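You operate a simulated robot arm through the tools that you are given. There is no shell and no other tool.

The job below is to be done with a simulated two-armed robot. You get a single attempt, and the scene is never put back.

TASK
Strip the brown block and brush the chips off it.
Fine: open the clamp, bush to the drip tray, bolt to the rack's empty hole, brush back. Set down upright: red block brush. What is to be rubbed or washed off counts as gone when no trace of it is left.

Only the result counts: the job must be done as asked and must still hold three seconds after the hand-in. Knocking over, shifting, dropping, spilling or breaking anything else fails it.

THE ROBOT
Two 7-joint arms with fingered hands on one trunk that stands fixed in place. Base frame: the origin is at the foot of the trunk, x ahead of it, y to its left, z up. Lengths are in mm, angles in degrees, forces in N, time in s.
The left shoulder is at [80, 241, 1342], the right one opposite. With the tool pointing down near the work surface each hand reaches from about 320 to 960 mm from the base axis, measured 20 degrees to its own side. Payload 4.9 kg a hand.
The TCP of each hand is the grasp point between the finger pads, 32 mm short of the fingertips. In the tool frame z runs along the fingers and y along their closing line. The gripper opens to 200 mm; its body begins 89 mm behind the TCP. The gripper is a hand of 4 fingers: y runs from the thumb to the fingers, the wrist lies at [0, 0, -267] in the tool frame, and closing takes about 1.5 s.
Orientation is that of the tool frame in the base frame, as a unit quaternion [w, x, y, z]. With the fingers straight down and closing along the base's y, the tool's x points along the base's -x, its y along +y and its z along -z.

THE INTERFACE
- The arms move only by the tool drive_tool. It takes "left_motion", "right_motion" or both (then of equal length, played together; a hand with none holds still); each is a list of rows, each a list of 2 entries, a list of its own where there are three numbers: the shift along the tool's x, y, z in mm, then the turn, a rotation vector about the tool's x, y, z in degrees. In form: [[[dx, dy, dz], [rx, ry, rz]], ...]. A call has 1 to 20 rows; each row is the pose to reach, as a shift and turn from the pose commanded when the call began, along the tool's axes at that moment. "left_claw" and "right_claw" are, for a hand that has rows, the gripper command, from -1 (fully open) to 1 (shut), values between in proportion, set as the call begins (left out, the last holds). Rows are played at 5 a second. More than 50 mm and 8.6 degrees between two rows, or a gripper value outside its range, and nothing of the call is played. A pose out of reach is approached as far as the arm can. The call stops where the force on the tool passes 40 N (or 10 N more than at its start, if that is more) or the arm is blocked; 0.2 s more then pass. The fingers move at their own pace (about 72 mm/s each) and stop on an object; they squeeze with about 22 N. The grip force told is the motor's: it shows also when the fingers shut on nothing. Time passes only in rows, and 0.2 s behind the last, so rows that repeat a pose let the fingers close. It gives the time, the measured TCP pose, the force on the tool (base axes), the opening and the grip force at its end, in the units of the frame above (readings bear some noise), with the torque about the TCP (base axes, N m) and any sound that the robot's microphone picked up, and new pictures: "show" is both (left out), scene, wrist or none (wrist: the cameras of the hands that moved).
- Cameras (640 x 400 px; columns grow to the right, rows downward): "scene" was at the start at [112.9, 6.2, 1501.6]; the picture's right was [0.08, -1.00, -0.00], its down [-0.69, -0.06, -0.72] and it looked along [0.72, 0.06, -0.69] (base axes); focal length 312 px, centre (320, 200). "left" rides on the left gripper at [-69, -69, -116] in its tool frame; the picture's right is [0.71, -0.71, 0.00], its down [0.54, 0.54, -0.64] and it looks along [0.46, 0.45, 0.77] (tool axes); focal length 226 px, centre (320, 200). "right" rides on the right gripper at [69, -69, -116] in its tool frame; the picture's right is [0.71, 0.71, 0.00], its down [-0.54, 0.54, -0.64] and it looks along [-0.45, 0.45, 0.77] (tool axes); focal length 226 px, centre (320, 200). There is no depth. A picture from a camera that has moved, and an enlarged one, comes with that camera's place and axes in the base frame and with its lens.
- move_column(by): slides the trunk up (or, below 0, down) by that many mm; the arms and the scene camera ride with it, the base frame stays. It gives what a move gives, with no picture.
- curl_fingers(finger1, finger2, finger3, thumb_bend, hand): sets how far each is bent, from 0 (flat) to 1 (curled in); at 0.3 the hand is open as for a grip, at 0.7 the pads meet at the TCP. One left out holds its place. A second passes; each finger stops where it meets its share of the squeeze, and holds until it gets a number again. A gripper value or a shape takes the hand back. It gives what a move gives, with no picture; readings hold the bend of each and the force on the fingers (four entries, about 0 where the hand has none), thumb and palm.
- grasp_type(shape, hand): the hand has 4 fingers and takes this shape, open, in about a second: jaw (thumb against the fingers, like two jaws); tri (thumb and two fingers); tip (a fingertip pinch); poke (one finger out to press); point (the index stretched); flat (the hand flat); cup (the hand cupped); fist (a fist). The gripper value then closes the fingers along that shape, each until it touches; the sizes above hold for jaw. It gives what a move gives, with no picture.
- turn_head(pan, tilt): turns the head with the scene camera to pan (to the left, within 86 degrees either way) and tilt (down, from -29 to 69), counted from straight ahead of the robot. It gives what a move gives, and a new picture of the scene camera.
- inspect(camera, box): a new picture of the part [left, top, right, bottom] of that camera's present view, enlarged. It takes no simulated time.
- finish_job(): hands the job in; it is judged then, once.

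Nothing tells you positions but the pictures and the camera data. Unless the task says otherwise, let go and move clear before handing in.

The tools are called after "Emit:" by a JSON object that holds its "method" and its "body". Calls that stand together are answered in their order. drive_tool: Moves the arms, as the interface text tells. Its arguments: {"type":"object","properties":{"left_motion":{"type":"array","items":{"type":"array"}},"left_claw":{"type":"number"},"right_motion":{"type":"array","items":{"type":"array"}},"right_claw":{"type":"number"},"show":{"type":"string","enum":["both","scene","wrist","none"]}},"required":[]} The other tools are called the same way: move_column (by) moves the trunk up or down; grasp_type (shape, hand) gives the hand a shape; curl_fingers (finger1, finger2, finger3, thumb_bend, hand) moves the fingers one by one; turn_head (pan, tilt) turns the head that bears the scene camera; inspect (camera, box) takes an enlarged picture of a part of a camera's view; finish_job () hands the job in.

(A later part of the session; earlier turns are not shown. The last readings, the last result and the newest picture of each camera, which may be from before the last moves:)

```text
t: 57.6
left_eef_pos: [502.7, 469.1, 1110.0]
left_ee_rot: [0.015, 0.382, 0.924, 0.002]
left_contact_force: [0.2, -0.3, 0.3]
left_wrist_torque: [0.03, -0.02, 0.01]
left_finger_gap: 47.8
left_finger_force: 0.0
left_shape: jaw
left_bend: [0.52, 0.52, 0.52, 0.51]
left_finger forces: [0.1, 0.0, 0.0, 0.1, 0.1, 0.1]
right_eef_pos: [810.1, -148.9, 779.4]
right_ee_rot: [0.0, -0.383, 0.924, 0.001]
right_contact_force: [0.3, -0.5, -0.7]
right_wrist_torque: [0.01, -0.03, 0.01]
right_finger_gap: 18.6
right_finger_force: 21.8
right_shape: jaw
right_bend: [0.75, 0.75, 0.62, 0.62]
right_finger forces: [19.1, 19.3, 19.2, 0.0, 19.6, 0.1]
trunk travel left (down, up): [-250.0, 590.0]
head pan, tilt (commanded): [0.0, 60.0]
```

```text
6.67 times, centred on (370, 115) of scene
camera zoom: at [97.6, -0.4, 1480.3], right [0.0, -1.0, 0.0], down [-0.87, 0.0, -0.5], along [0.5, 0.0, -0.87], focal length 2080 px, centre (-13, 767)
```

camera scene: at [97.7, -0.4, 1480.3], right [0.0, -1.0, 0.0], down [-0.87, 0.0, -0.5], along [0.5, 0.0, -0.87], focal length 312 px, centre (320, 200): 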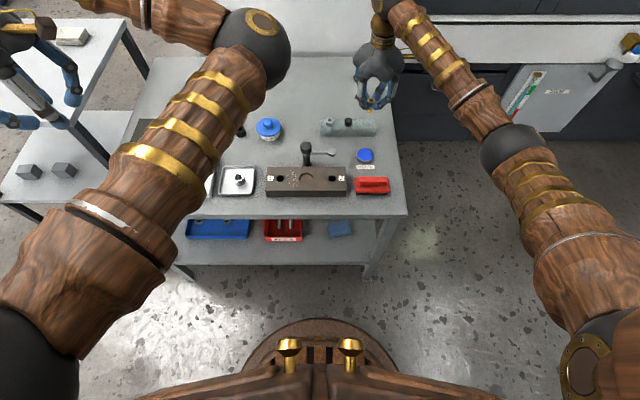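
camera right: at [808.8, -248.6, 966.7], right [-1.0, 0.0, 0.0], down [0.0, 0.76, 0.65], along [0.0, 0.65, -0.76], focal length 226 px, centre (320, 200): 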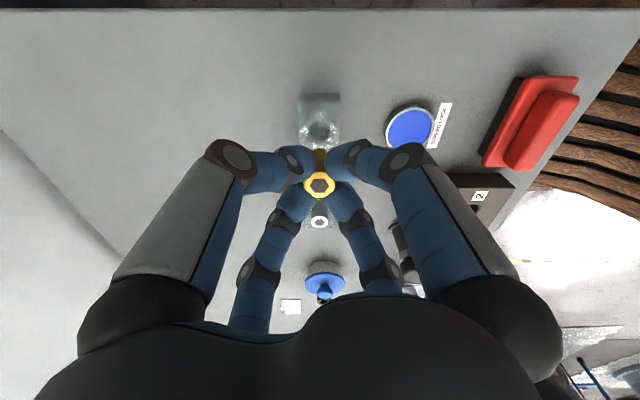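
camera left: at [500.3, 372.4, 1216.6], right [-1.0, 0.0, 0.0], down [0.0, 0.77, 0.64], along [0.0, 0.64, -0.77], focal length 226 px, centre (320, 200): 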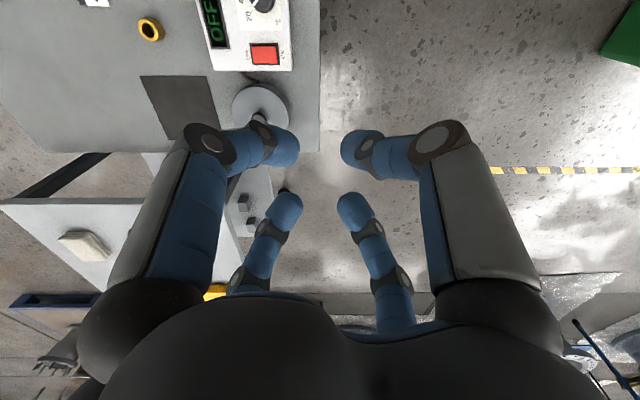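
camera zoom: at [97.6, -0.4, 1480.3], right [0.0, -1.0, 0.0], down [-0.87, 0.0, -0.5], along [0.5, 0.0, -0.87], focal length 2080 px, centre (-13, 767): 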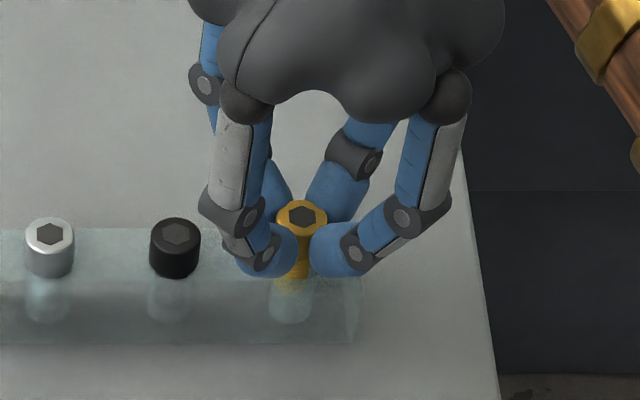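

Still free; compared with the neighbouring heads it has roughly 10 mm left. I'll continue down in small steps.

Emit:
{"method": "drive_tool", "body": {"right_motion": [[[0, 0, 2], [0, 0, 0]], [[0, 0, 4], [0, 0, 0]], [[0, 0, 6], [0, 0, 0]]], "show": "none"}}

Emit:
{"method": "inspect", "body": {"camera": "scene", "box": [330, 85, 410, 145]}}

```text
t: 58.4
left_eef_pos: [502.4, 467.8, 1110.5]
left_ee_rot: [0.014, 0.382, 0.924, 0.001]
left_contact_force: [-0.2, 0.0, -0.6]
left_wrist_torque: [0.01, -0.01, 0.0]
left_finger_gap: 48.1
left_finger_force: 0.1
left_shape: jaw
left_bend: [0.52, 0.52, 0.52, 0.51]
left_finger forces: [0.1, 0.0, 0.0, 0.0, 0.1, 0.1]
right_eef_pos: [809.6, -147.9, 774.1]
right_ee_rot: [0.001, -0.382, 0.924, 0.001]
right_contact_force: [0.4, -0.7, -1.0]
right_wrist_torque: [0.02, 0.01, -0.03]
right_finger_gap: 18.7
right_finger_force: 22.1
right_shape: jaw
right_bend: [0.75, 0.75, 0.62, 0.62]
right_finger forces: [19.1, 19.5, 19.2, 0.1, 19.6, 0.1]
trunk travel left (down, up): [-250.0, 590.0]
head pan, tilt (commanded): [0.0, 60.0]
```

```text
6.67 times, centred on (370, 115) of scene
camera zoom: at [97.6, -0.4, 1480.3], right [0.0, -1.0, 0.0], down [-0.87, 0.0, -0.5], along [0.5, 0.0, -0.87], focal length 2080 px, centre (-13, 767)
```

zoom: 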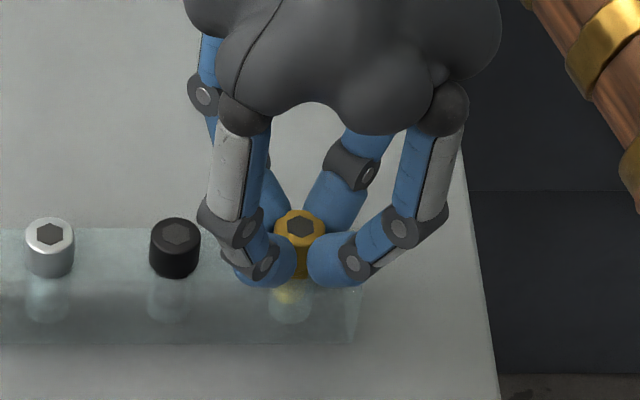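

Emit:
{"method": "drive_tool", "body": {"right_motion": [[[0, 0, 1.5], [0, 0, 0]], [[0, 0, 3], [0, 0, 0]], [[0, 0, 3], [0, 0, 0]]], "show": "none"}}

Emit:
{"method": "inspect", "body": {"camera": "scene", "box": [330, 85, 410, 145]}}

```text
t: 59.2
left_eef_pos: [503.5, 468.9, 1110.2]
left_ee_rot: [0.016, 0.382, 0.924, 0.002]
left_contact_force: [-0.1, -0.4, 0.0]
left_wrist_torque: [0.01, 0.05, 0.0]
left_finger_gap: 48.0
left_finger_force: 0.1
left_shape: jaw
left_bend: [0.52, 0.52, 0.52, 0.51]
left_finger forces: [0.0, 0.0, 0.0, 0.0, 0.0, 0.1]
right_eef_pos: [809.4, -149.3, 770.9]
right_ee_rot: [0.001, -0.383, 0.924, 0.001]
right_contact_force: [-0.2, -0.5, -1.0]
right_wrist_torque: [-0.01, 0.0, -0.02]
right_finger_gap: 18.7
right_finger_force: 21.9
right_shape: jaw
right_bend: [0.75, 0.75, 0.62, 0.62]
right_finger forces: [19.1, 19.4, 19.2, 0.0, 19.6, 0.0]
trunk travel left (down, up): [-250.0, 590.0]
head pan, tilt (commanded): [0.0, 60.0]
```

```text
6.67 times, centred on (370, 115) of scene
camera zoom: at [97.5, -0.4, 1480.3], right [0.0, -1.0, 0.0], down [-0.87, 0.0, -0.5], along [0.5, 0.0, -0.87], focal length 2080 px, centre (-13, 767)
```

zoom: 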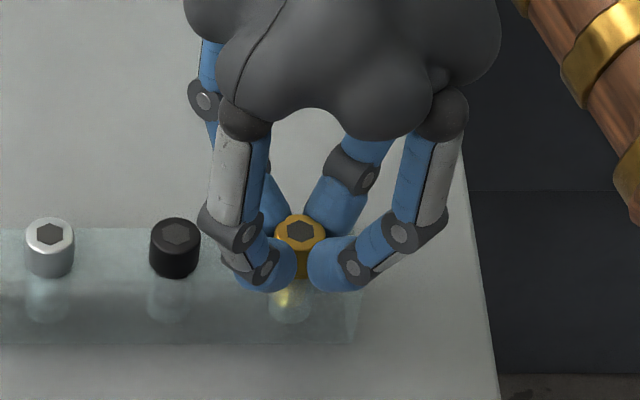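

Emit:
{"method": "drive_tool", "body": {"right_motion": [[[0, 0, 1], [0, 0, 0]], [[0, 0, 2], [0, 0, 0]], [[0, 0, 2.5], [0, 0, 0]]], "show": "none"}}

Emit:
{"method": "inspect", "body": {"camera": "scene", "box": [330, 85, 410, 145]}}

```text
t: 60.0
left_eef_pos: [503.1, 469.5, 1110.9]
left_ee_rot: [0.016, 0.381, 0.924, 0.001]
left_contact_force: [-0.3, 0.3, -0.2]
left_wrist_torque: [0.0, 0.02, -0.02]
left_finger_gap: 47.9
left_finger_force: 0.1
left_shape: jaw
left_bend: [0.52, 0.52, 0.52, 0.51]
left_finger forces: [0.0, 0.1, 0.1, 0.0, 0.0, 0.1]
right_eef_pos: [809.7, -148.9, 769.2]
right_ee_rot: [0.001, -0.383, 0.924, 0.002]
right_contact_force: [-0.1, 0.5, 3.0]
right_wrist_torque: [0.0, -0.06, -0.03]
right_finger_gap: 18.5
right_finger_force: 21.8
right_shape: jaw
right_bend: [0.75, 0.75, 0.62, 0.62]
right_finger forces: [19.4, 19.8, 19.7, 0.1, 20.3, 0.1]
trunk travel left (down, up): [-250.0, 590.0]
head pan, tilt (commanded): [0.0, 60.0]
```

```text
6.67 times, centred on (370, 115) of scene
camera zoom: at [97.1, -0.3, 1480.5], right [0.0, -1.0, 0.0], down [-0.87, 0.0, -0.5], along [0.5, 0.0, -0.87], focal length 2080 px, centre (-13, 767)
```

zoom: 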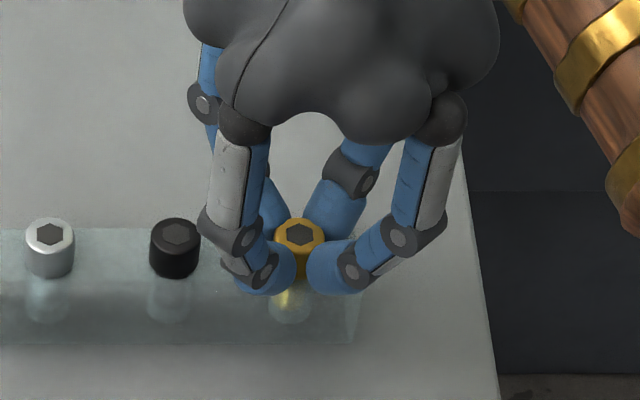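

The bolt head now sits level with its neighbours and bears on the rack (about 3–4 N). I'll open slightly to release it.

Emit:
{"method": "drive_tool", "body": {"right_motion": [[[0, 0, 0], [0, 0, 0]], [[0, 0, -0.5], [0, 0, 0]], [[0, 0, -1], [0, 0, 0]], [[0, 0, -1], [0, 0, 0]], [[0, 0, -1], [0, 0, 0]]], "right_claw": 0.6, "show": "wrist"}}

Emit:
{"method": "inspect", "body": {"camera": "right", "box": [220, 60, 420, 220]}}

```text
t: 61.2
left_eef_pos: [504.1, 468.7, 1109.7]
left_ee_rot: [0.015, 0.382, 0.924, 0.002]
left_contact_force: [0.2, -0.5, 0.2]
left_wrist_torque: [0.02, 0.01, -0.03]
left_finger_gap: 48.0
left_finger_force: 0.1
left_shape: jaw
left_bend: [0.52, 0.52, 0.52, 0.51]
left_finger forces: [0.1, 0.0, 0.0, 0.1, 0.0, 0.1]
right_eef_pos: [809.7, -148.7, 769.6]
right_ee_rot: [0.0, -0.382, 0.924, 0.001]
right_contact_force: [-0.5, 0.0, 0.4]
right_wrist_torque: [-0.01, -0.01, 0.01]
right_finger_gap: 40.0
right_finger_force: 0.2
right_shape: jaw
right_bend: [0.54, 0.54, 0.54, 0.53]
right_finger forces: [0.0, 0.0, 0.0, 0.0, 0.1, 0.1]
trunk travel left (down, up): [-250.0, 590.0]
head pan, tilt (commanded): [0.0, 60.0]
camera right: at [808.9, -246.1, 886.1], right [-1.0, 0.0, 0.0], down [0.0, 0.76, 0.65], along [0.0, 0.65, -0.76], focal length 226 px, centre (320, 200)
```

right: 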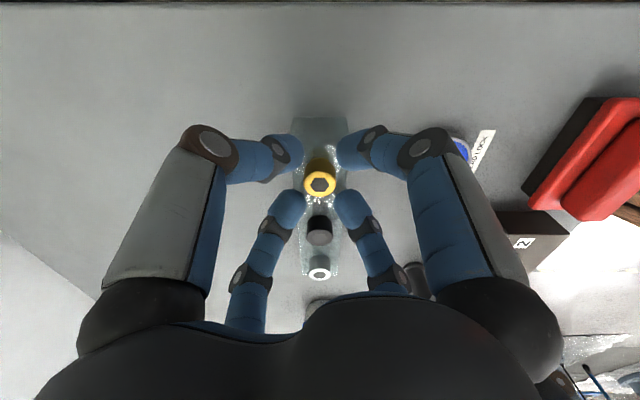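

```text
2.50 times, centred on (320, 140) of right
camera zoom: at [808.9, -246.1, 886.1], right [-1.0, 0.0, 0.0], down [0.0, 0.76, 0.65], along [0.0, 0.65, -0.76], focal length 565 px, centre (320, 350)
```

zoom: 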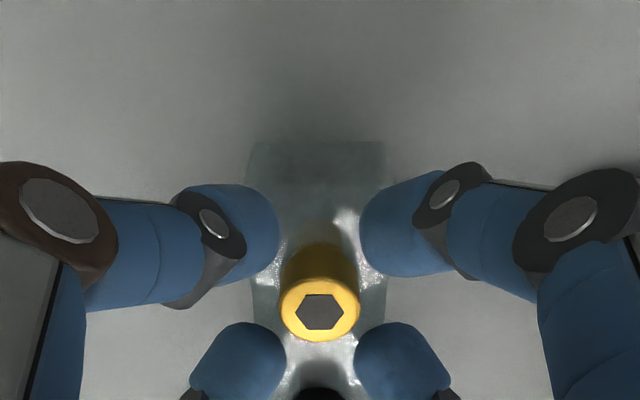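

The gold bolt stands in the rack, free of the fingers. I'll raise the right hand straight up, and move the left arm farther out so the elbows don't meet again.

Emit:
{"method": "drive_tool", "body": {"left_motion": [[[13, 8, -13], [0, 0, 0]], [[26, 16, -27], [0, 0, 0]], [[39, 25, -40], [0, 0, 0]], [[52, 33, -53], [0, 0, 0]], [[65, 41, -67], [0, 0, 0]], [[78, 49, -80], [0, 0, 0]]], "right_motion": [[[0, 0, -10], [0, 0, 0]], [[0, 0, -25], [0, 0, 0]], [[0, 0, -45], [0, 0, 0]], [[0, 0, -70], [0, 0, 0]], [[0, 0, -95], [0, 0, 0]], [[0, 0, -110], [0, 0, 0]]], "show": "both"}}

Emit:
{"method": "inspect", "body": {"camera": "scene", "box": [310, 90, 410, 150]}}

```text
t: 62.6
left_eef_pos: [479.7, 561.0, 1188.9]
left_ee_rot: [0.015, 0.382, 0.924, 0.0]
left_contact_force: [0.4, -0.1, 0.3]
left_wrist_torque: [0.02, -0.02, 0.0]
left_finger_gap: 47.8
left_finger_force: 0.1
left_shape: jaw
left_bend: [0.52, 0.52, 0.52, 0.51]
left_finger forces: [0.0, 0.0, 0.0, 0.0, 0.1, 0.1]
right_eef_pos: [809.1, -148.8, 880.5]
right_ee_rot: [0.001, -0.383, 0.924, 0.001]
right_contact_force: [-0.3, 0.0, 0.6]
right_wrist_torque: [-0.03, 0.0, 0.0]
right_finger_gap: 39.9
right_finger_force: 0.1
right_shape: jaw
right_bend: [0.54, 0.54, 0.54, 0.53]
right_finger forces: [0.0, 0.1, 0.0, 0.0, 0.0, 0.1]
trunk travel left (down, up): [-250.0, 590.0]
head pan, tilt (commanded): [0.0, 60.0]
camera scene: at [96.9, 0.3, 1480.3], right [0.0, -1.0, 0.0], down [-0.87, 0.0, -0.5], along [0.5, 0.0, -0.87], focal length 312 px, centre (320, 200)
camera right: at [807.6, -245.6, 996.6], right [-1.0, 0.0, 0.0], down [0.0, 0.76, 0.65], along [0.0, 0.65, -0.76], focal length 226 px, centre (320, 200)
camera left: at [477.3, 462.4, 1306.0], right [-1.0, 0.0, -0.03], down [-0.02, 0.77, 0.63], along [0.02, 0.64, -0.77], focal length 226 px, centre (320, 200)
```

scene: 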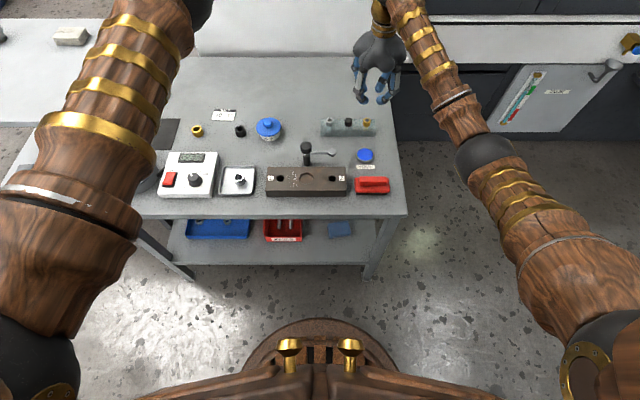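
right: 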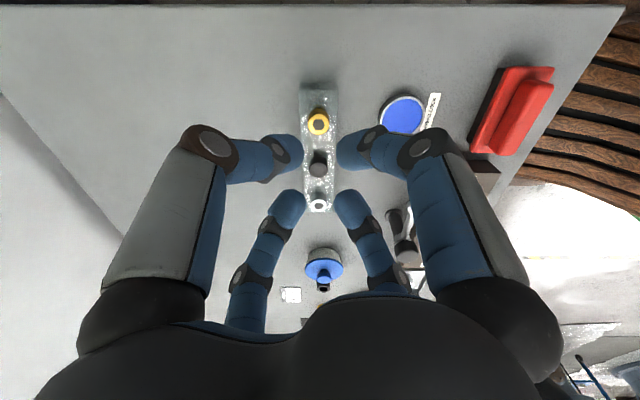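
left: 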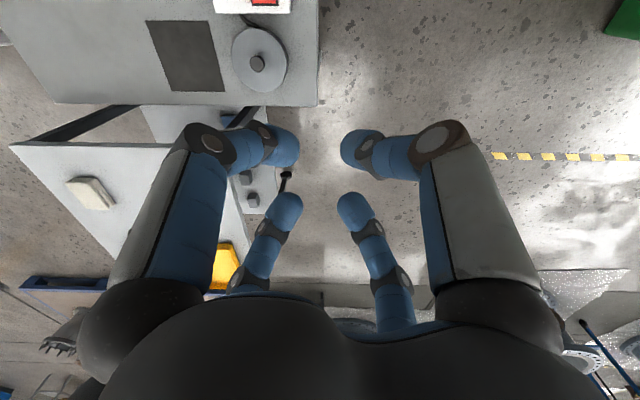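

```text
6.40 times, centred on (360, 120) of scene
camera zoom: at [96.9, 0.3, 1480.3], right [0.0, -1.0, 0.0], down [-0.87, 0.0, -0.5], along [0.5, 0.0, -0.87], focal length 1997 px, centre (64, 712)
```

zoom: 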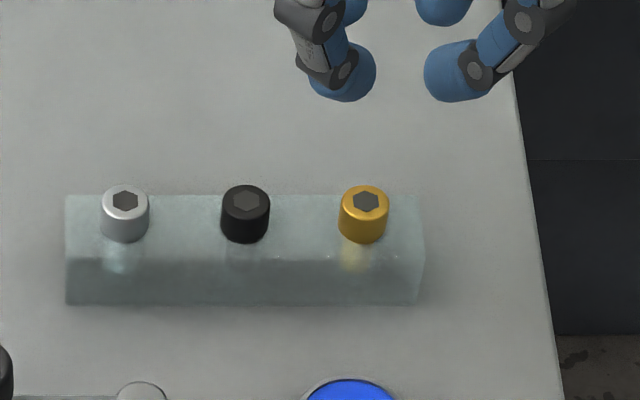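

The bolt is seated level with the other two, and the left arm is out of the way. Next the brush: I bring the right hand over it (about 584, −148), turning it square to the bench.

Emit:
{"method": "drive_tool", "body": {"right_motion": [[[20, 20, -3], [0, 0, 5.6]], [[40, 40, -5], [0, 0, 11.3]], [[59, 60, -8], [0, 0, 16.9]], [[79, 80, -10], [0, 0, 22.5]], [[99, 100, -13], [0, 0, 28.1]], [[119, 120, -15], [0, 0, 33.8]], [[139, 140, -18], [0, 0, 39.4]], [[158.4, 159.8, -20], [0, 0, 45]], [[158.4, 159.8, -20], [0, 0, 45]], [[158.4, 159.8, -20], [0, 0, 45]]], "right_claw": -0.4, "show": "both"}}

Emit:
{"method": "inspect", "body": {"camera": "right", "box": [220, 20, 420, 180]}}

Emit:
{"method": "inspect", "body": {"camera": "scene", "box": [330, 155, 410, 205]}}

```text
t: 64.8
left_eef_pos: [481.7, 559.3, 1188.3]
left_ee_rot: [0.016, 0.382, 0.924, 0.001]
left_contact_force: [-0.3, -0.2, 0.2]
left_wrist_torque: [-0.04, 0.0, 0.0]
left_finger_gap: 48.0
left_finger_force: 0.1
left_shape: jaw
left_bend: [0.52, 0.52, 0.52, 0.51]
left_finger forces: [0.1, 0.1, 0.0, 0.1, 0.0, 0.0]
right_eef_pos: [584.7, -147.0, 899.5]
right_ee_rot: [0.001, 0.001, 1.0, 0.002]
right_contact_force: [0.5, 0.3, -0.1]
right_wrist_torque: [-0.04, 0.0, -0.01]
right_finger_gap: 139.4
right_finger_force: 0.1
right_shape: jaw
right_bend: [0.31, 0.31, 0.31, 0.28]
right_finger forces: [0.0, 0.0, 0.0, 0.0, 0.0, 0.0]
trunk travel left (down, up): [-250.0, 590.0]
head pan, tilt (commanded): [0.0, 60.0]
camera scene: at [97.2, -0.5, 1480.4], right [0.0, -1.0, 0.0], down [-0.87, 0.0, -0.5], along [0.5, 0.0, -0.87], focal length 312 px, centre (320, 200)
camera right: at [515.3, -216.2, 1016.0], right [-0.71, 0.71, 0.0], down [0.54, 0.54, 0.64], along [0.46, 0.46, -0.76], focal length 226 px, centre (320, 200)
```

scene: 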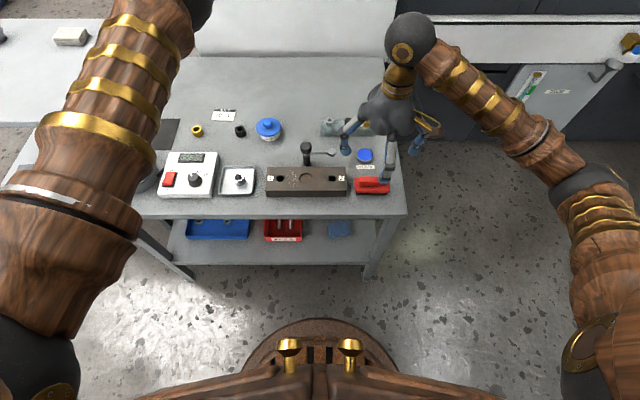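
right: 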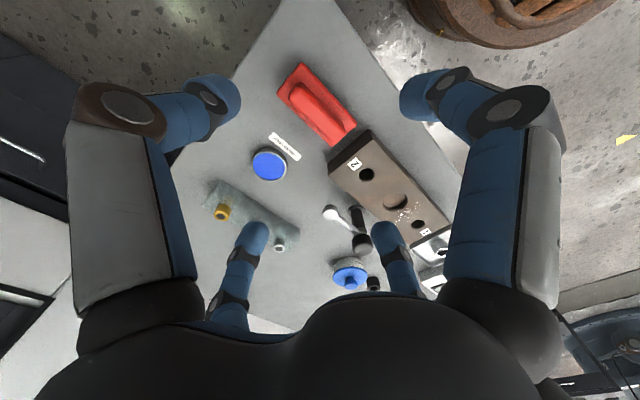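

```text
2.50 times, centred on (320, 100) of right
camera zoom: at [515.3, -216.2, 1016.0], right [-0.71, 0.71, 0.0], down [0.54, 0.54, 0.64], along [0.46, 0.46, -0.76], focal length 565 px, centre (320, 450)
```

zoom: 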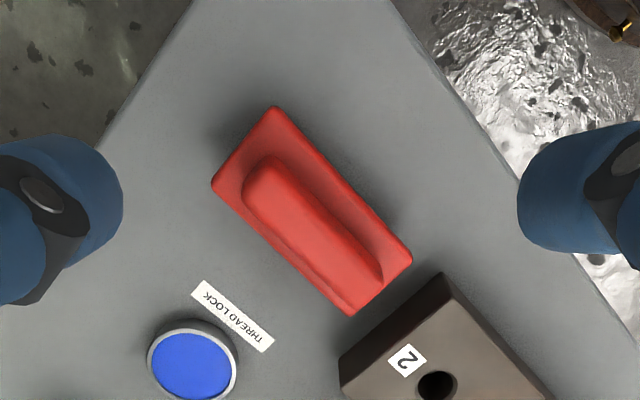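

```text
8.00 times, centred on (370, 180) of scene
camera zoom: at [97.2, -0.5, 1480.4], right [0.0, -1.0, 0.0], down [-0.87, 0.0, -0.5], along [0.5, 0.0, -0.87], focal length 2497 px, centre (-80, 360)
```

zoom: 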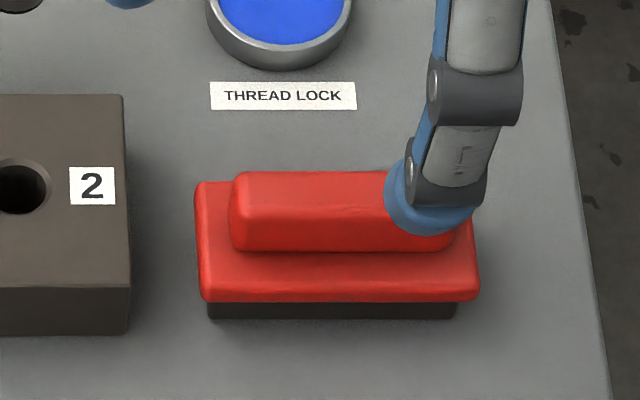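

The brush lies square to the bench: plate about x 563–610, y −197 to −98. I'll zoom further to measure the handle's width and height.

Emit:
{"method": "inspect", "body": {"camera": "right", "box": [270, 55, 370, 155]}}

Emit:
{"method": "inspect", "body": {"camera": "right", "box": [290, 85, 350, 125]}}

```text
4.00 times, centred on (320, 105) of right
camera zoom: at [515.3, -216.2, 1016.0], right [-0.71, 0.71, 0.0], down [0.54, 0.54, 0.64], along [0.46, 0.46, -0.76], focal length 904 px, centre (320, 580)
```

zoom: 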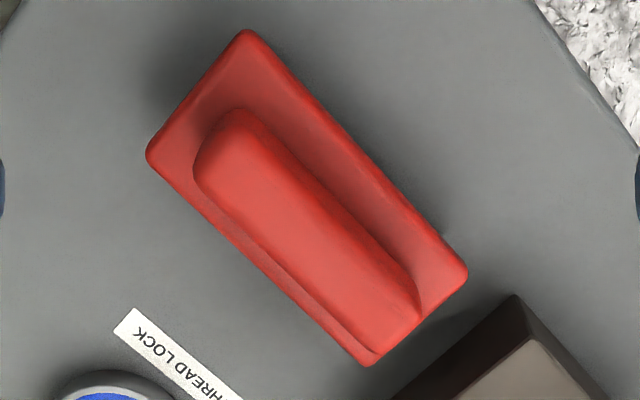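

```text
10.00 times, centred on (320, 105) of right
camera zoom: at [515.3, -216.2, 1016.0], right [-0.71, 0.71, 0.0], down [0.54, 0.54, 0.64], along [0.46, 0.46, -0.76], focal length 2261 px, centre (320, 1150)
```

zoom: 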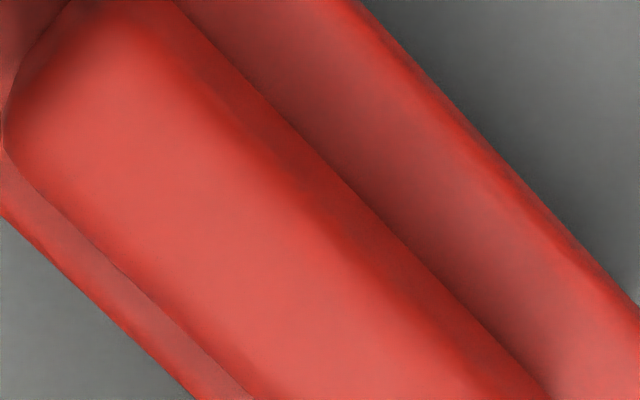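

The handle is about 16 mm wide (x 577–594), 80 mm long and its top near z 752; the plate top is near z 722. I'll set the two x-side fingers for a pinch and stretch the thumb and finger 2 out flat so nothing hits the block.

Emit:
{"method": "curl_fingers", "body": {"hand": "right", "finger1": 0.47, "finger2": 0.0, "finger3": 0.47, "thumb_bend": 0.0}}

Emit:
{"method": "inspect", "body": {"camera": "right", "box": [0, 0, 640, 400]}}

Emit:
{"method": "inspect", "body": {"camera": "scene", "box": [310, 40, 450, 205]}}

```text
t: 65.8
left_eef_pos: [481.0, 559.1, 1188.0]
left_ee_rot: [0.014, 0.382, 0.924, 0.001]
left_contact_force: [0.0, -0.5, -0.4]
left_wrist_torque: [0.0, -0.01, 0.03]
left_finger_gap: 47.9
left_finger_force: 0.2
left_shape: jaw
left_bend: [0.52, 0.52, 0.52, 0.51]
left_finger forces: [0.0, 0.0, 0.0, 0.0, 0.0, 0.1]
right_eef_pos: [584.9, -148.5, 899.6]
right_ee_rot: [-0.001, 0.0, 1.0, 0.001]
right_contact_force: [0.2, 0.9, -0.1]
right_wrist_torque: [-0.01, 0.01, -0.01]
right_finger_gap: 144.4
right_finger_force: 0.1
right_shape: fingers
right_bend: [0.47, 0.01, 0.47, 0.0]
right_finger forces: [0.0, 0.1, 0.1, 0.0, 0.0, 0.0]
trunk travel left (down, up): [-250.0, 590.0]
head pan, tilt (commanded): [0.0, 60.0]
```

```text
1.00 times, centred on (320, 200) of right (not enlarged: the box is as wide or as high as the picture)
camera zoom: at [515.6, -216.2, 1015.9], right [-0.71, 0.71, 0.0], down [0.54, 0.54, 0.64], along [0.45, 0.46, -0.76], focal length 226 px, centre (320, 200)
```

zoom: 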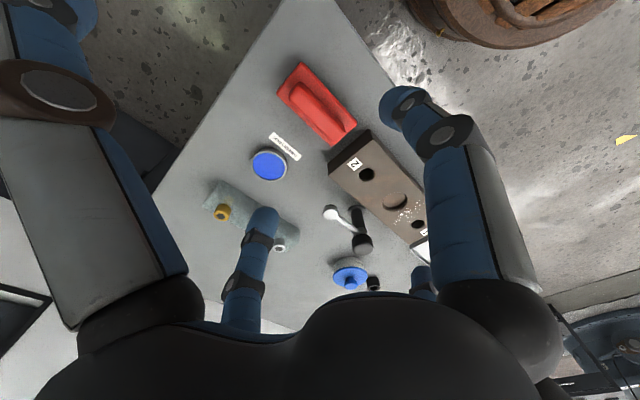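

```text
2.42 times, centred on (380, 122) of scene
camera zoom: at [97.4, -0.4, 1480.4], right [0.0, -1.0, 0.0], down [-0.87, 0.0, -0.5], along [0.5, 0.0, -0.87], focal length 756 px, centre (174, 388)
```

zoom: 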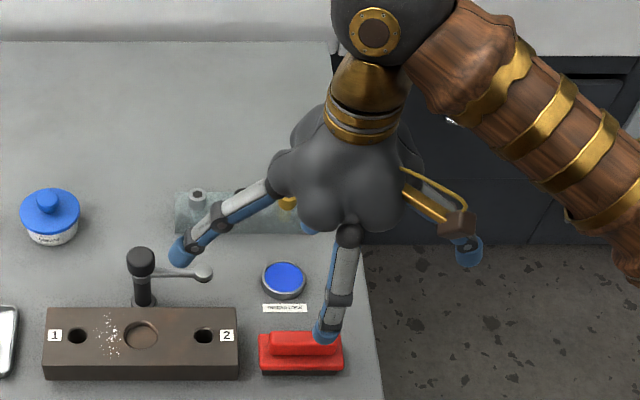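

Thumb and finger 2 are clear of everything. The two pinching fingers are still about 144 mm apart; I'll narrow them before descending so they miss the thread-lock tin.

Emit:
{"method": "curl_fingers", "body": {"hand": "right", "finger1": 0.58, "finger3": 0.58}}

Emit:
{"method": "inspect", "body": {"camera": "right", "box": [160, 0, 480, 260]}}

```text
t: 66.8
left_eef_pos: [480.8, 559.2, 1187.3]
left_ee_rot: [0.015, 0.382, 0.924, 0.001]
left_contact_force: [0.0, -0.2, -0.9]
left_wrist_torque: [0.0, -0.02, 0.01]
left_finger_gap: 48.1
left_finger_force: 0.0
left_shape: jaw
left_bend: [0.52, 0.52, 0.52, 0.51]
left_finger forces: [0.1, 0.0, 0.0, 0.0, 0.1, 0.0]
right_eef_pos: [585.3, -147.4, 899.1]
right_ee_rot: [0.001, 0.001, 1.0, 0.002]
right_contact_force: [-1.0, -0.4, 0.0]
right_wrist_torque: [-0.02, 0.03, 0.0]
right_finger_gap: 135.3
right_finger_force: 0.0
right_shape: fingers
right_bend: [0.57, 0.01, 0.57, 0.0]
right_finger forces: [0.0, 0.0, 0.1, 0.0, 0.0, 0.0]
trunk travel left (down, up): [-250.0, 590.0]
head pan, tilt (commanded): [0.0, 60.0]
```

```text
1.54 times, centred on (320, 130) of right
camera zoom: at [515.6, -216.2, 1015.9], right [-0.71, 0.71, 0.0], down [0.54, 0.54, 0.64], along [0.45, 0.46, -0.76], focal length 348 px, centre (320, 308)
```

zoom: 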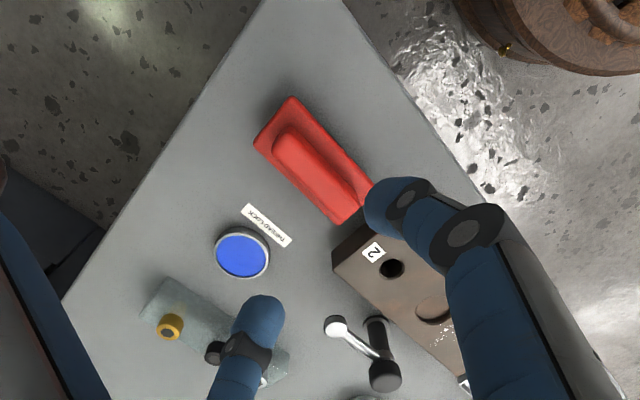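

The pinching fingers now stand about ±40 mm from the centre. I'll descend over the handle, stopping with the tips just above the plate.

Emit:
{"method": "drive_tool", "body": {"right_motion": [[[0, -0.8, 30], [0, 0, 0]], [[0, -0.8, 60], [0, 0, 0]], [[0, -0.8, 90], [0, 0, 0]], [[0, -0.8, 115], [0, 0, 0]], [[0, -0.8, 127], [0, 0, 0]], [[0, -0.8, 133], [0, 0, 0]]], "show": "both"}}

Emit:
{"method": "inspect", "body": {"camera": "right", "box": [220, 80, 420, 240]}}

Emit:
{"method": "inspect", "body": {"camera": "scene", "box": [310, 120, 430, 205]}}

```text
t: 68.2
left_eef_pos: [480.2, 558.5, 1187.5]
left_ee_rot: [0.015, 0.382, 0.924, 0.002]
left_contact_force: [0.6, -1.0, 0.2]
left_wrist_torque: [0.0, 0.0, 0.04]
left_finger_gap: 48.0
left_finger_force: 0.0
left_shape: jaw
left_bend: [0.52, 0.52, 0.52, 0.51]
left_finger forces: [0.0, 0.0, 0.0, 0.0, 0.0, 0.1]
right_eef_pos: [585.1, -149.0, 767.2]
right_ee_rot: [0.0, 0.0, 1.0, 0.003]
right_contact_force: [0.0, 1.0, -0.1]
right_wrist_torque: [0.04, -0.03, -0.01]
right_finger_gap: 135.3
right_finger_force: 0.0
right_shape: fingers
right_bend: [0.57, 0.01, 0.57, 0.0]
right_finger forces: [0.1, 0.0, 0.0, 0.1, 0.0, 0.0]
trunk travel left (down, up): [-250.0, 590.0]
head pan, tilt (commanded): [0.0, 60.0]
camera scene: at [97.4, -0.4, 1480.4], right [0.0, -1.0, 0.0], down [-0.87, 0.0, -0.5], along [0.5, 0.0, -0.87], focal length 312 px, centre (320, 200)
camera right: at [515.2, -217.5, 883.0], right [-0.71, 0.71, 0.0], down [0.54, 0.54, 0.64], along [0.45, 0.46, -0.76], focal length 226 px, centre (320, 200)
```

scene: 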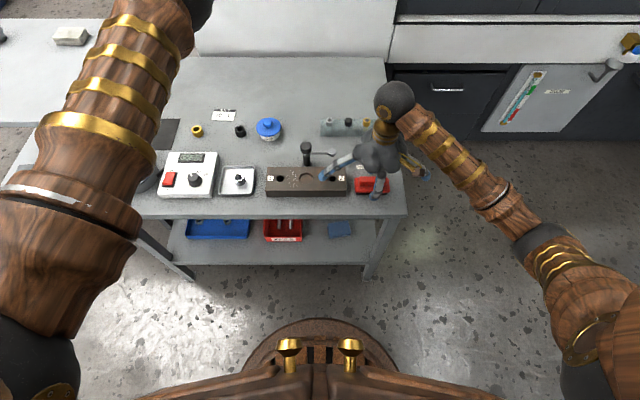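
right: 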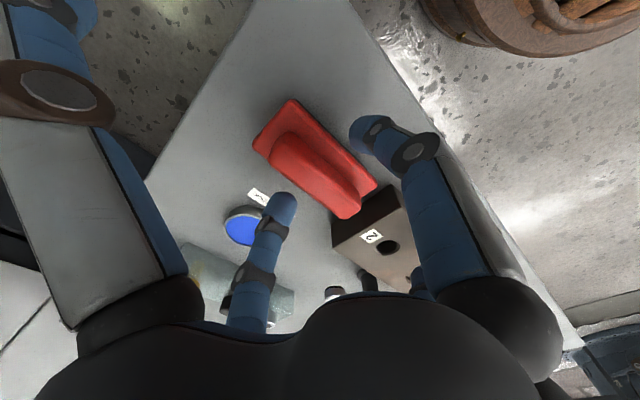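

```text
2.50 times, centred on (320, 160) of right
camera zoom: at [515.2, -217.5, 883.0], right [-0.71, 0.71, 0.0], down [0.54, 0.54, 0.64], along [0.45, 0.46, -0.76], focal length 565 px, centre (320, 300)
```

zoom: 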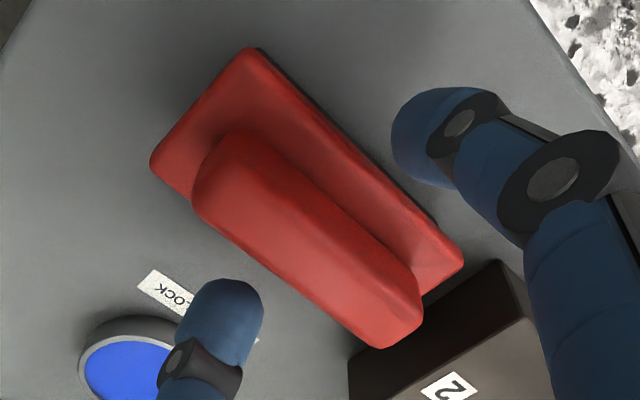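

```text
4.71 times, centred on (370, 162) of scene
camera zoom: at [97.4, -0.4, 1480.4], right [0.0, -1.0, 0.0], down [-0.87, 0.0, -0.5], along [0.5, 0.0, -0.87], focal length 1469 px, centre (85, 376)
```

zoom: 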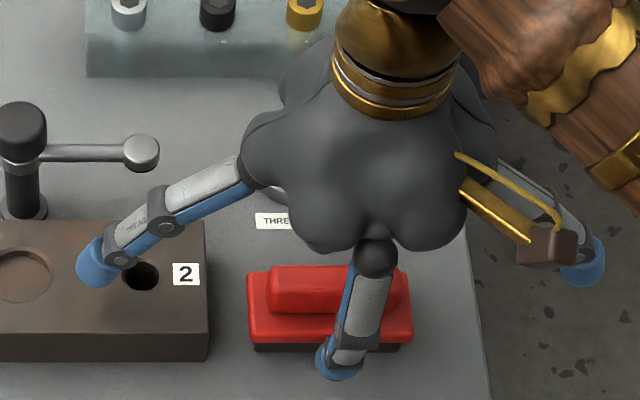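

Both fingers flank the handle with tips about 7 mm above the plate. Now I close the pinch on the handle.

Emit:
{"method": "curl_fingers", "body": {"hand": "right", "finger1": 0.66, "finger3": 0.66}}

Emit:
{"method": "inspect", "body": {"camera": "right", "box": [220, 80, 420, 240]}}

```text
t: 69.2
left_eef_pos: [482.1, 559.5, 1187.6]
left_ee_rot: [0.014, 0.382, 0.924, 0.002]
left_contact_force: [0.1, -0.9, 0.5]
left_wrist_torque: [0.02, 0.01, -0.01]
left_finger_gap: 48.1
left_finger_force: 0.0
left_shape: jaw
left_bend: [0.52, 0.52, 0.52, 0.51]
left_finger forces: [0.0, 0.1, 0.1, 0.0, 0.0, 0.1]
right_eef_pos: [584.2, -149.2, 767.1]
right_ee_rot: [0.0, 0.0, 1.0, 0.002]
right_contact_force: [0.6, 0.0, 0.8]
right_wrist_torque: [-0.02, -0.04, 0.04]
right_finger_gap: 130.9
right_finger_force: 1.1
right_shape: fingers
right_bend: [0.64, 0.01, 0.64, 0.0]
right_finger forces: [1.8, 0.1, 1.9, 0.0, 0.1, 0.1]
trunk travel left (down, up): [-250.0, 590.0]
head pan, tilt (commanded): [0.0, 60.0]
```

```text
2.50 times, centred on (320, 160) of right
camera zoom: at [515.2, -217.6, 883.2], right [-0.71, 0.71, 0.0], down [0.54, 0.54, 0.64], along [0.45, 0.46, -0.76], focal length 565 px, centre (320, 300)
```

zoom: 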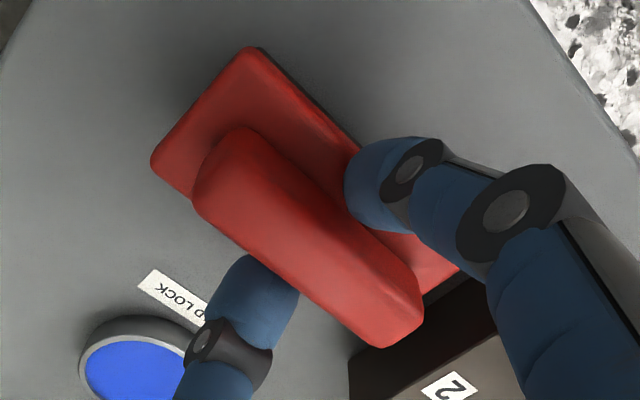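

Both fingers just touch the handle evenly. I'll squeeze harder.

Emit:
{"method": "curl_fingers", "body": {"hand": "right", "finger1": 0.9, "finger3": 0.9}}

Emit:
{"method": "inspect", "body": {"camera": "right", "box": [220, 80, 420, 240]}}

```text
t: 70.2
left_eef_pos: [482.0, 559.6, 1188.3]
left_ee_rot: [0.016, 0.382, 0.924, 0.001]
left_contact_force: [0.0, -0.4, 0.5]
left_wrist_torque: [0.0, 0.0, 0.01]
left_finger_gap: 48.1
left_finger_force: 0.1
left_shape: jaw
left_bend: [0.52, 0.52, 0.52, 0.51]
left_finger forces: [0.0, 0.0, 0.0, 0.1, 0.0, 0.0]
right_eef_pos: [585.4, -149.1, 766.7]
right_ee_rot: [0.001, 0.001, 1.0, 0.002]
right_contact_force: [0.0, -0.8, 1.0]
right_wrist_torque: [-0.01, 0.0, 0.0]
right_finger_gap: 130.9
right_finger_force: 6.1
right_shape: fingers
right_bend: [0.65, 0.01, 0.65, 0.0]
right_finger forces: [6.0, 0.1, 6.2, 0.0, 0.1, 0.0]
trunk travel left (down, up): [-250.0, 590.0]
head pan, tilt (commanded): [0.0, 60.0]
```

```text
2.50 times, centred on (320, 160) of right
camera zoom: at [515.2, -217.5, 883.4], right [-0.71, 0.71, 0.0], down [0.54, 0.54, 0.64], along [0.46, 0.46, -0.76], focal length 565 px, centre (320, 300)
```

zoom: 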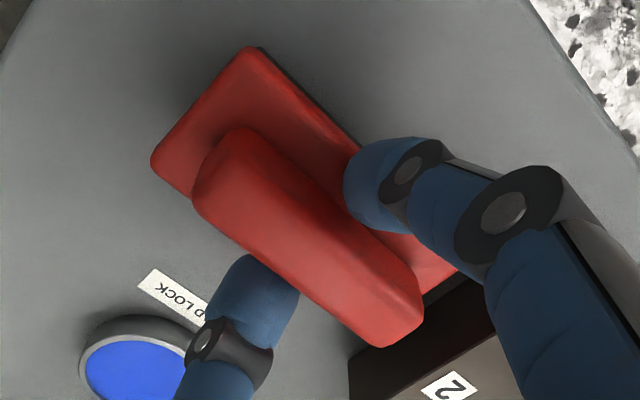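

The pinch holds at about 6 N per finger. I'll lift the brush slowly a little to see that it comes along level.

Emit:
{"method": "drive_tool", "body": {"right_motion": [[[0, 0, -3], [0, 0, 0]], [[0, 0, -6], [0, 0, 0]], [[0, 0, -10], [0, 0, 0]], [[0, 0, -14], [0, 0, 0]]], "show": "wrist"}}

Emit:
{"method": "inspect", "body": {"camera": "right", "box": [220, 80, 420, 240]}}

Emit:
{"method": "inspect", "body": {"camera": "scene", "box": [310, 120, 430, 205]}}

```text
t: 71.2
left_eef_pos: [480.9, 559.6, 1188.0]
left_ee_rot: [0.015, 0.381, 0.924, 0.001]
left_contact_force: [0.0, -0.5, -0.4]
left_wrist_torque: [-0.01, -0.02, -0.01]
left_finger_gap: 48.1
left_finger_force: 0.1
left_shape: jaw
left_bend: [0.52, 0.52, 0.52, 0.51]
left_finger forces: [0.0, 0.0, 0.1, 0.0, 0.0, 0.0]
right_eef_pos: [583.8, -148.9, 781.2]
right_ee_rot: [0.0, 0.0, 1.0, 0.002]
right_contact_force: [0.2, -0.8, -0.6]
right_wrist_torque: [-0.03, 0.04, -0.01]
right_finger_gap: 130.5
right_finger_force: 5.7
right_shape: fingers
right_bend: [0.65, 0.01, 0.65, 0.0]
right_finger forces: [5.9, 0.0, 5.8, 0.0, 0.0, 0.0]
trunk travel left (down, up): [-250.0, 590.0]
head pan, tilt (commanded): [0.0, 60.0]
camera right: at [515.1, -217.3, 897.0], right [-0.71, 0.71, 0.0], down [0.54, 0.54, 0.64], along [0.46, 0.46, -0.76], focal length 226 px, centre (320, 200)
```

right: 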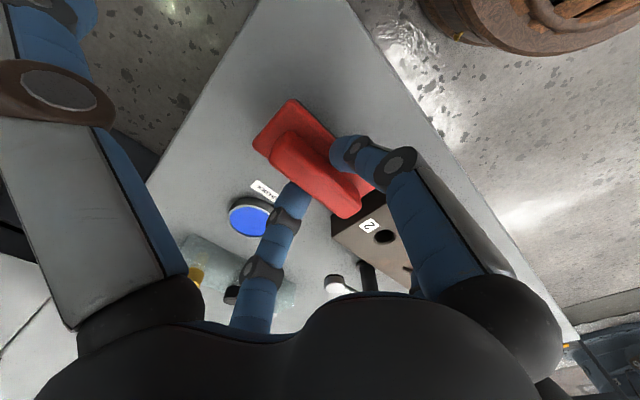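

```text
2.50 times, centred on (320, 160) of right
camera zoom: at [515.1, -217.3, 897.0], right [-0.71, 0.71, 0.0], down [0.54, 0.54, 0.64], along [0.46, 0.46, -0.76], focal length 565 px, centre (320, 300)
```

zoom: 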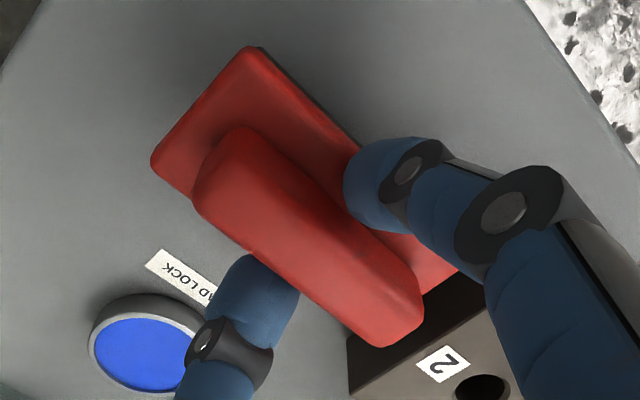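

```text
4.71 times, centred on (370, 162) of scene
camera zoom: at [97.4, -0.3, 1480.3], right [0.0, -1.0, 0.0], down [-0.87, 0.0, -0.5], along [0.5, 0.0, -0.87], focal length 1469 px, centre (85, 376)
```

zoom: 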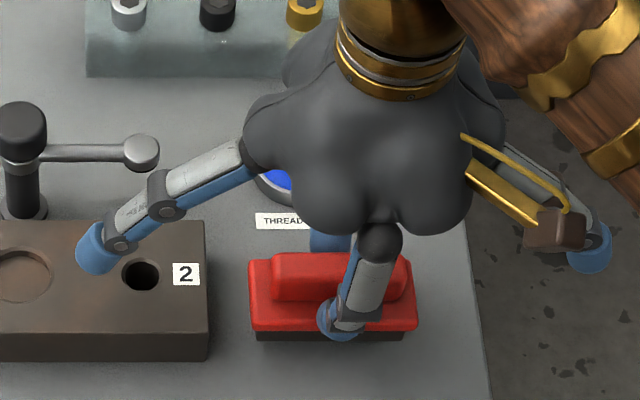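

The brush comes up level and steady in the pinch. I'll lift it higher, then close the whole hand so all four fingers brace the handle.

Emit:
{"method": "drive_tool", "body": {"right_motion": [[[0, 0, -12], [0, 0, 0]], [[0, 0, -26], [0, 0, 0]], [[0, 0, -42], [0, 0, 0]], [[0, 0, -58], [0, 0, 0]], [[0, 0, -70], [0, 0, 0]]], "show": "none"}}

Emit:
{"method": "curl_fingers", "body": {"hand": "right", "finger2": 0.45, "thumb_bend": 0.45}}

Emit:
{"method": "inspect", "body": {"camera": "right", "box": [120, 40, 520, 260]}}

Emit:
{"method": "inspect", "body": {"camera": "scene", "box": [310, 90, 430, 205]}}

```text
t: 72.4
left_eef_pos: [480.2, 560.5, 1187.4]
left_ee_rot: [0.014, 0.382, 0.924, 0.001]
left_contact_force: [0.5, -0.1, 0.3]
left_wrist_torque: [0.0, -0.04, -0.02]
left_finger_gap: 48.0
left_finger_force: 0.0
left_shape: jaw
left_bend: [0.52, 0.52, 0.52, 0.51]
left_finger forces: [0.0, 0.1, 0.0, 0.1, 0.0, 0.1]
right_eef_pos: [585.1, -149.4, 850.9]
right_ee_rot: [0.001, 0.0, 1.0, 0.002]
right_contact_force: [-0.9, -0.5, -0.3]
right_wrist_torque: [-0.01, 0.01, -0.02]
right_finger_gap: 130.5
right_finger_force: 6.1
right_shape: fingers
right_bend: [0.65, 0.01, 0.65, 0.0]
right_finger forces: [6.0, 0.0, 5.8, 0.0, 0.0, 0.0]
trunk travel left (down, up): [-250.0, 590.0]
head pan, tilt (commanded): [0.0, 60.0]
```

```text
t: 73.4
left_eef_pos: [481.1, 558.9, 1187.8]
left_ee_rot: [0.014, 0.382, 0.924, 0.002]
left_contact_force: [0.5, -0.6, 0.2]
left_wrist_torque: [0.0, 0.03, 0.01]
left_finger_gap: 47.9
left_finger_force: 0.1
left_shape: jaw
left_bend: [0.52, 0.52, 0.52, 0.51]
left_finger forces: [0.0, 0.0, 0.1, 0.1, 0.1, 0.1]
right_eef_pos: [586.3, -149.3, 851.0]
right_ee_rot: [0.0, 0.0, 1.0, 0.001]
right_contact_force: [0.3, 0.6, -2.0]
right_wrist_torque: [0.01, 0.0, 0.01]
right_finger_gap: 61.4
right_finger_force: 6.0
right_shape: fingers
right_bend: [0.65, 0.45, 0.65, 0.45]
right_finger forces: [5.9, 0.0, 5.9, 0.0, 0.2, 0.0]
trunk travel left (down, up): [-250.0, 590.0]
head pan, tilt (commanded): [0.0, 60.0]
```

```text
1.60 times, centred on (320, 150) of right
camera zoom: at [515.5, -217.4, 967.0], right [-0.71, 0.71, 0.0], down [0.54, 0.54, 0.64], along [0.45, 0.46, -0.76], focal length 362 px, centre (320, 280)
```

zoom: 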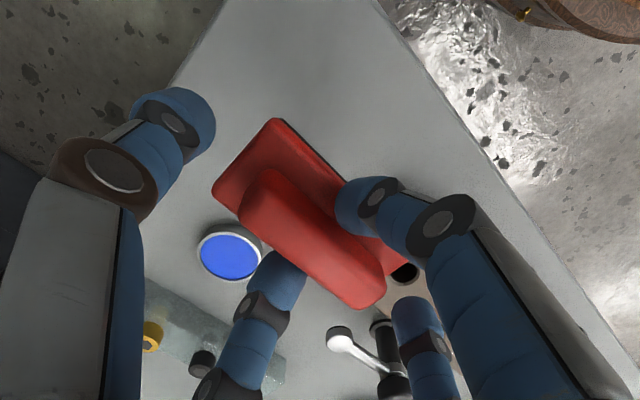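

```text
3.48 times, centred on (370, 148) of scene
camera zoom: at [97.5, -0.4, 1480.3], right [0.0, -1.0, 0.0], down [-0.87, 0.0, -0.5], along [0.5, 0.0, -0.87], focal length 1086 px, centre (146, 383)
```

zoom: 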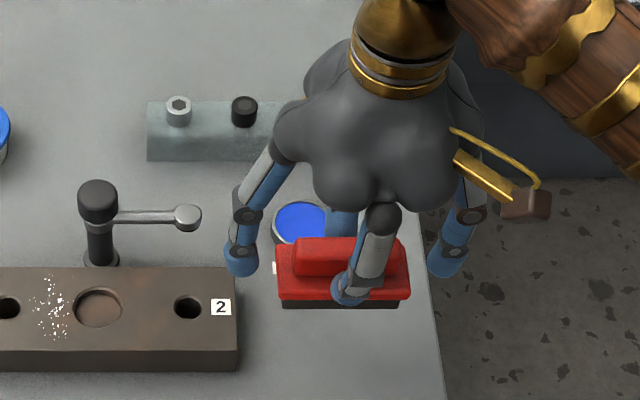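

Thumb and finger 2 are near the handle ends. I'll close them until they brace the ends.

Emit:
{"method": "curl_fingers", "body": {"hand": "right", "finger2": 0.6, "thumb_bend": 0.6}}

Emit:
{"method": "inspect", "body": {"camera": "right", "box": [120, 40, 520, 260]}}

Emit:
{"method": "inspect", "body": {"camera": "scene", "box": [310, 90, 430, 205]}}

```text
t: 74.4
left_eef_pos: [481.7, 559.6, 1187.7]
left_ee_rot: [0.014, 0.382, 0.924, 0.002]
left_contact_force: [0.0, -0.7, 0.3]
left_wrist_torque: [-0.01, 0.01, 0.02]
left_finger_gap: 48.1
left_finger_force: 0.0
left_shape: jaw
left_bend: [0.52, 0.52, 0.52, 0.51]
left_finger forces: [0.1, 0.0, 0.1, 0.0, 0.1, 0.0]
right_eef_pos: [585.7, -150.1, 850.2]
right_ee_rot: [0.0, 0.0, 1.0, 0.002]
right_contact_force: [0.4, 0.2, -0.9]
right_wrist_torque: [-0.01, 0.0, 0.01]
right_finger_gap: 37.1
right_finger_force: 11.9
right_shape: fingers
right_bend: [0.66, 0.55, 0.66, 0.56]
right_finger forces: [3.9, 6.2, 4.0, 0.0, 9.1, 0.0]
trunk travel left (down, up): [-250.0, 590.0]
head pan, tilt (commanded): [0.0, 60.0]
```

```text
1.60 times, centred on (320, 150) of right
camera zoom: at [515.5, -217.4, 967.0], right [-0.71, 0.71, 0.0], down [0.54, 0.54, 0.64], along [0.45, 0.46, -0.76], focal length 362 px, centre (320, 280)
```

zoom: 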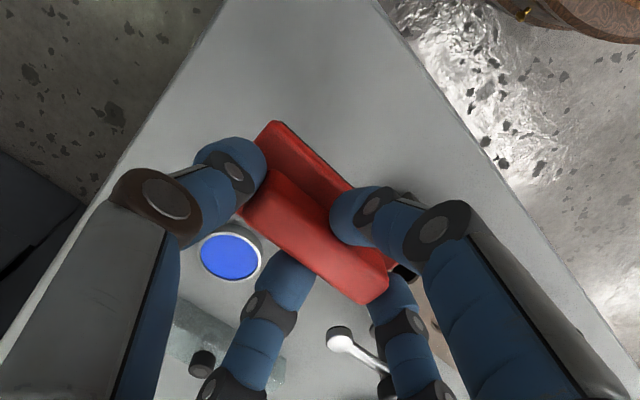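

```text
3.48 times, centred on (370, 148) of scene
camera zoom: at [97.5, -0.4, 1480.3], right [0.0, -1.0, 0.0], down [-0.87, 0.0, -0.5], along [0.5, 0.0, -0.87], focal length 1086 px, centre (146, 383)
```

zoom: 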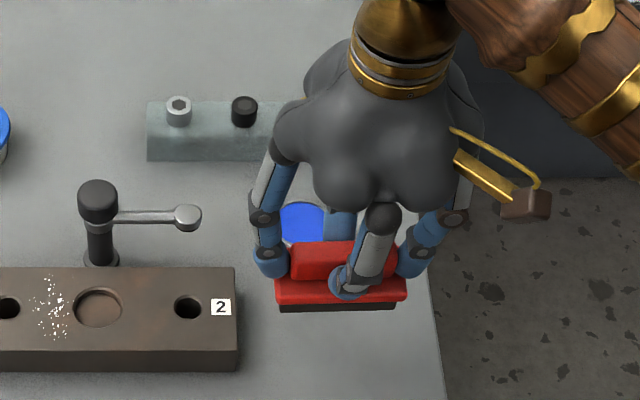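

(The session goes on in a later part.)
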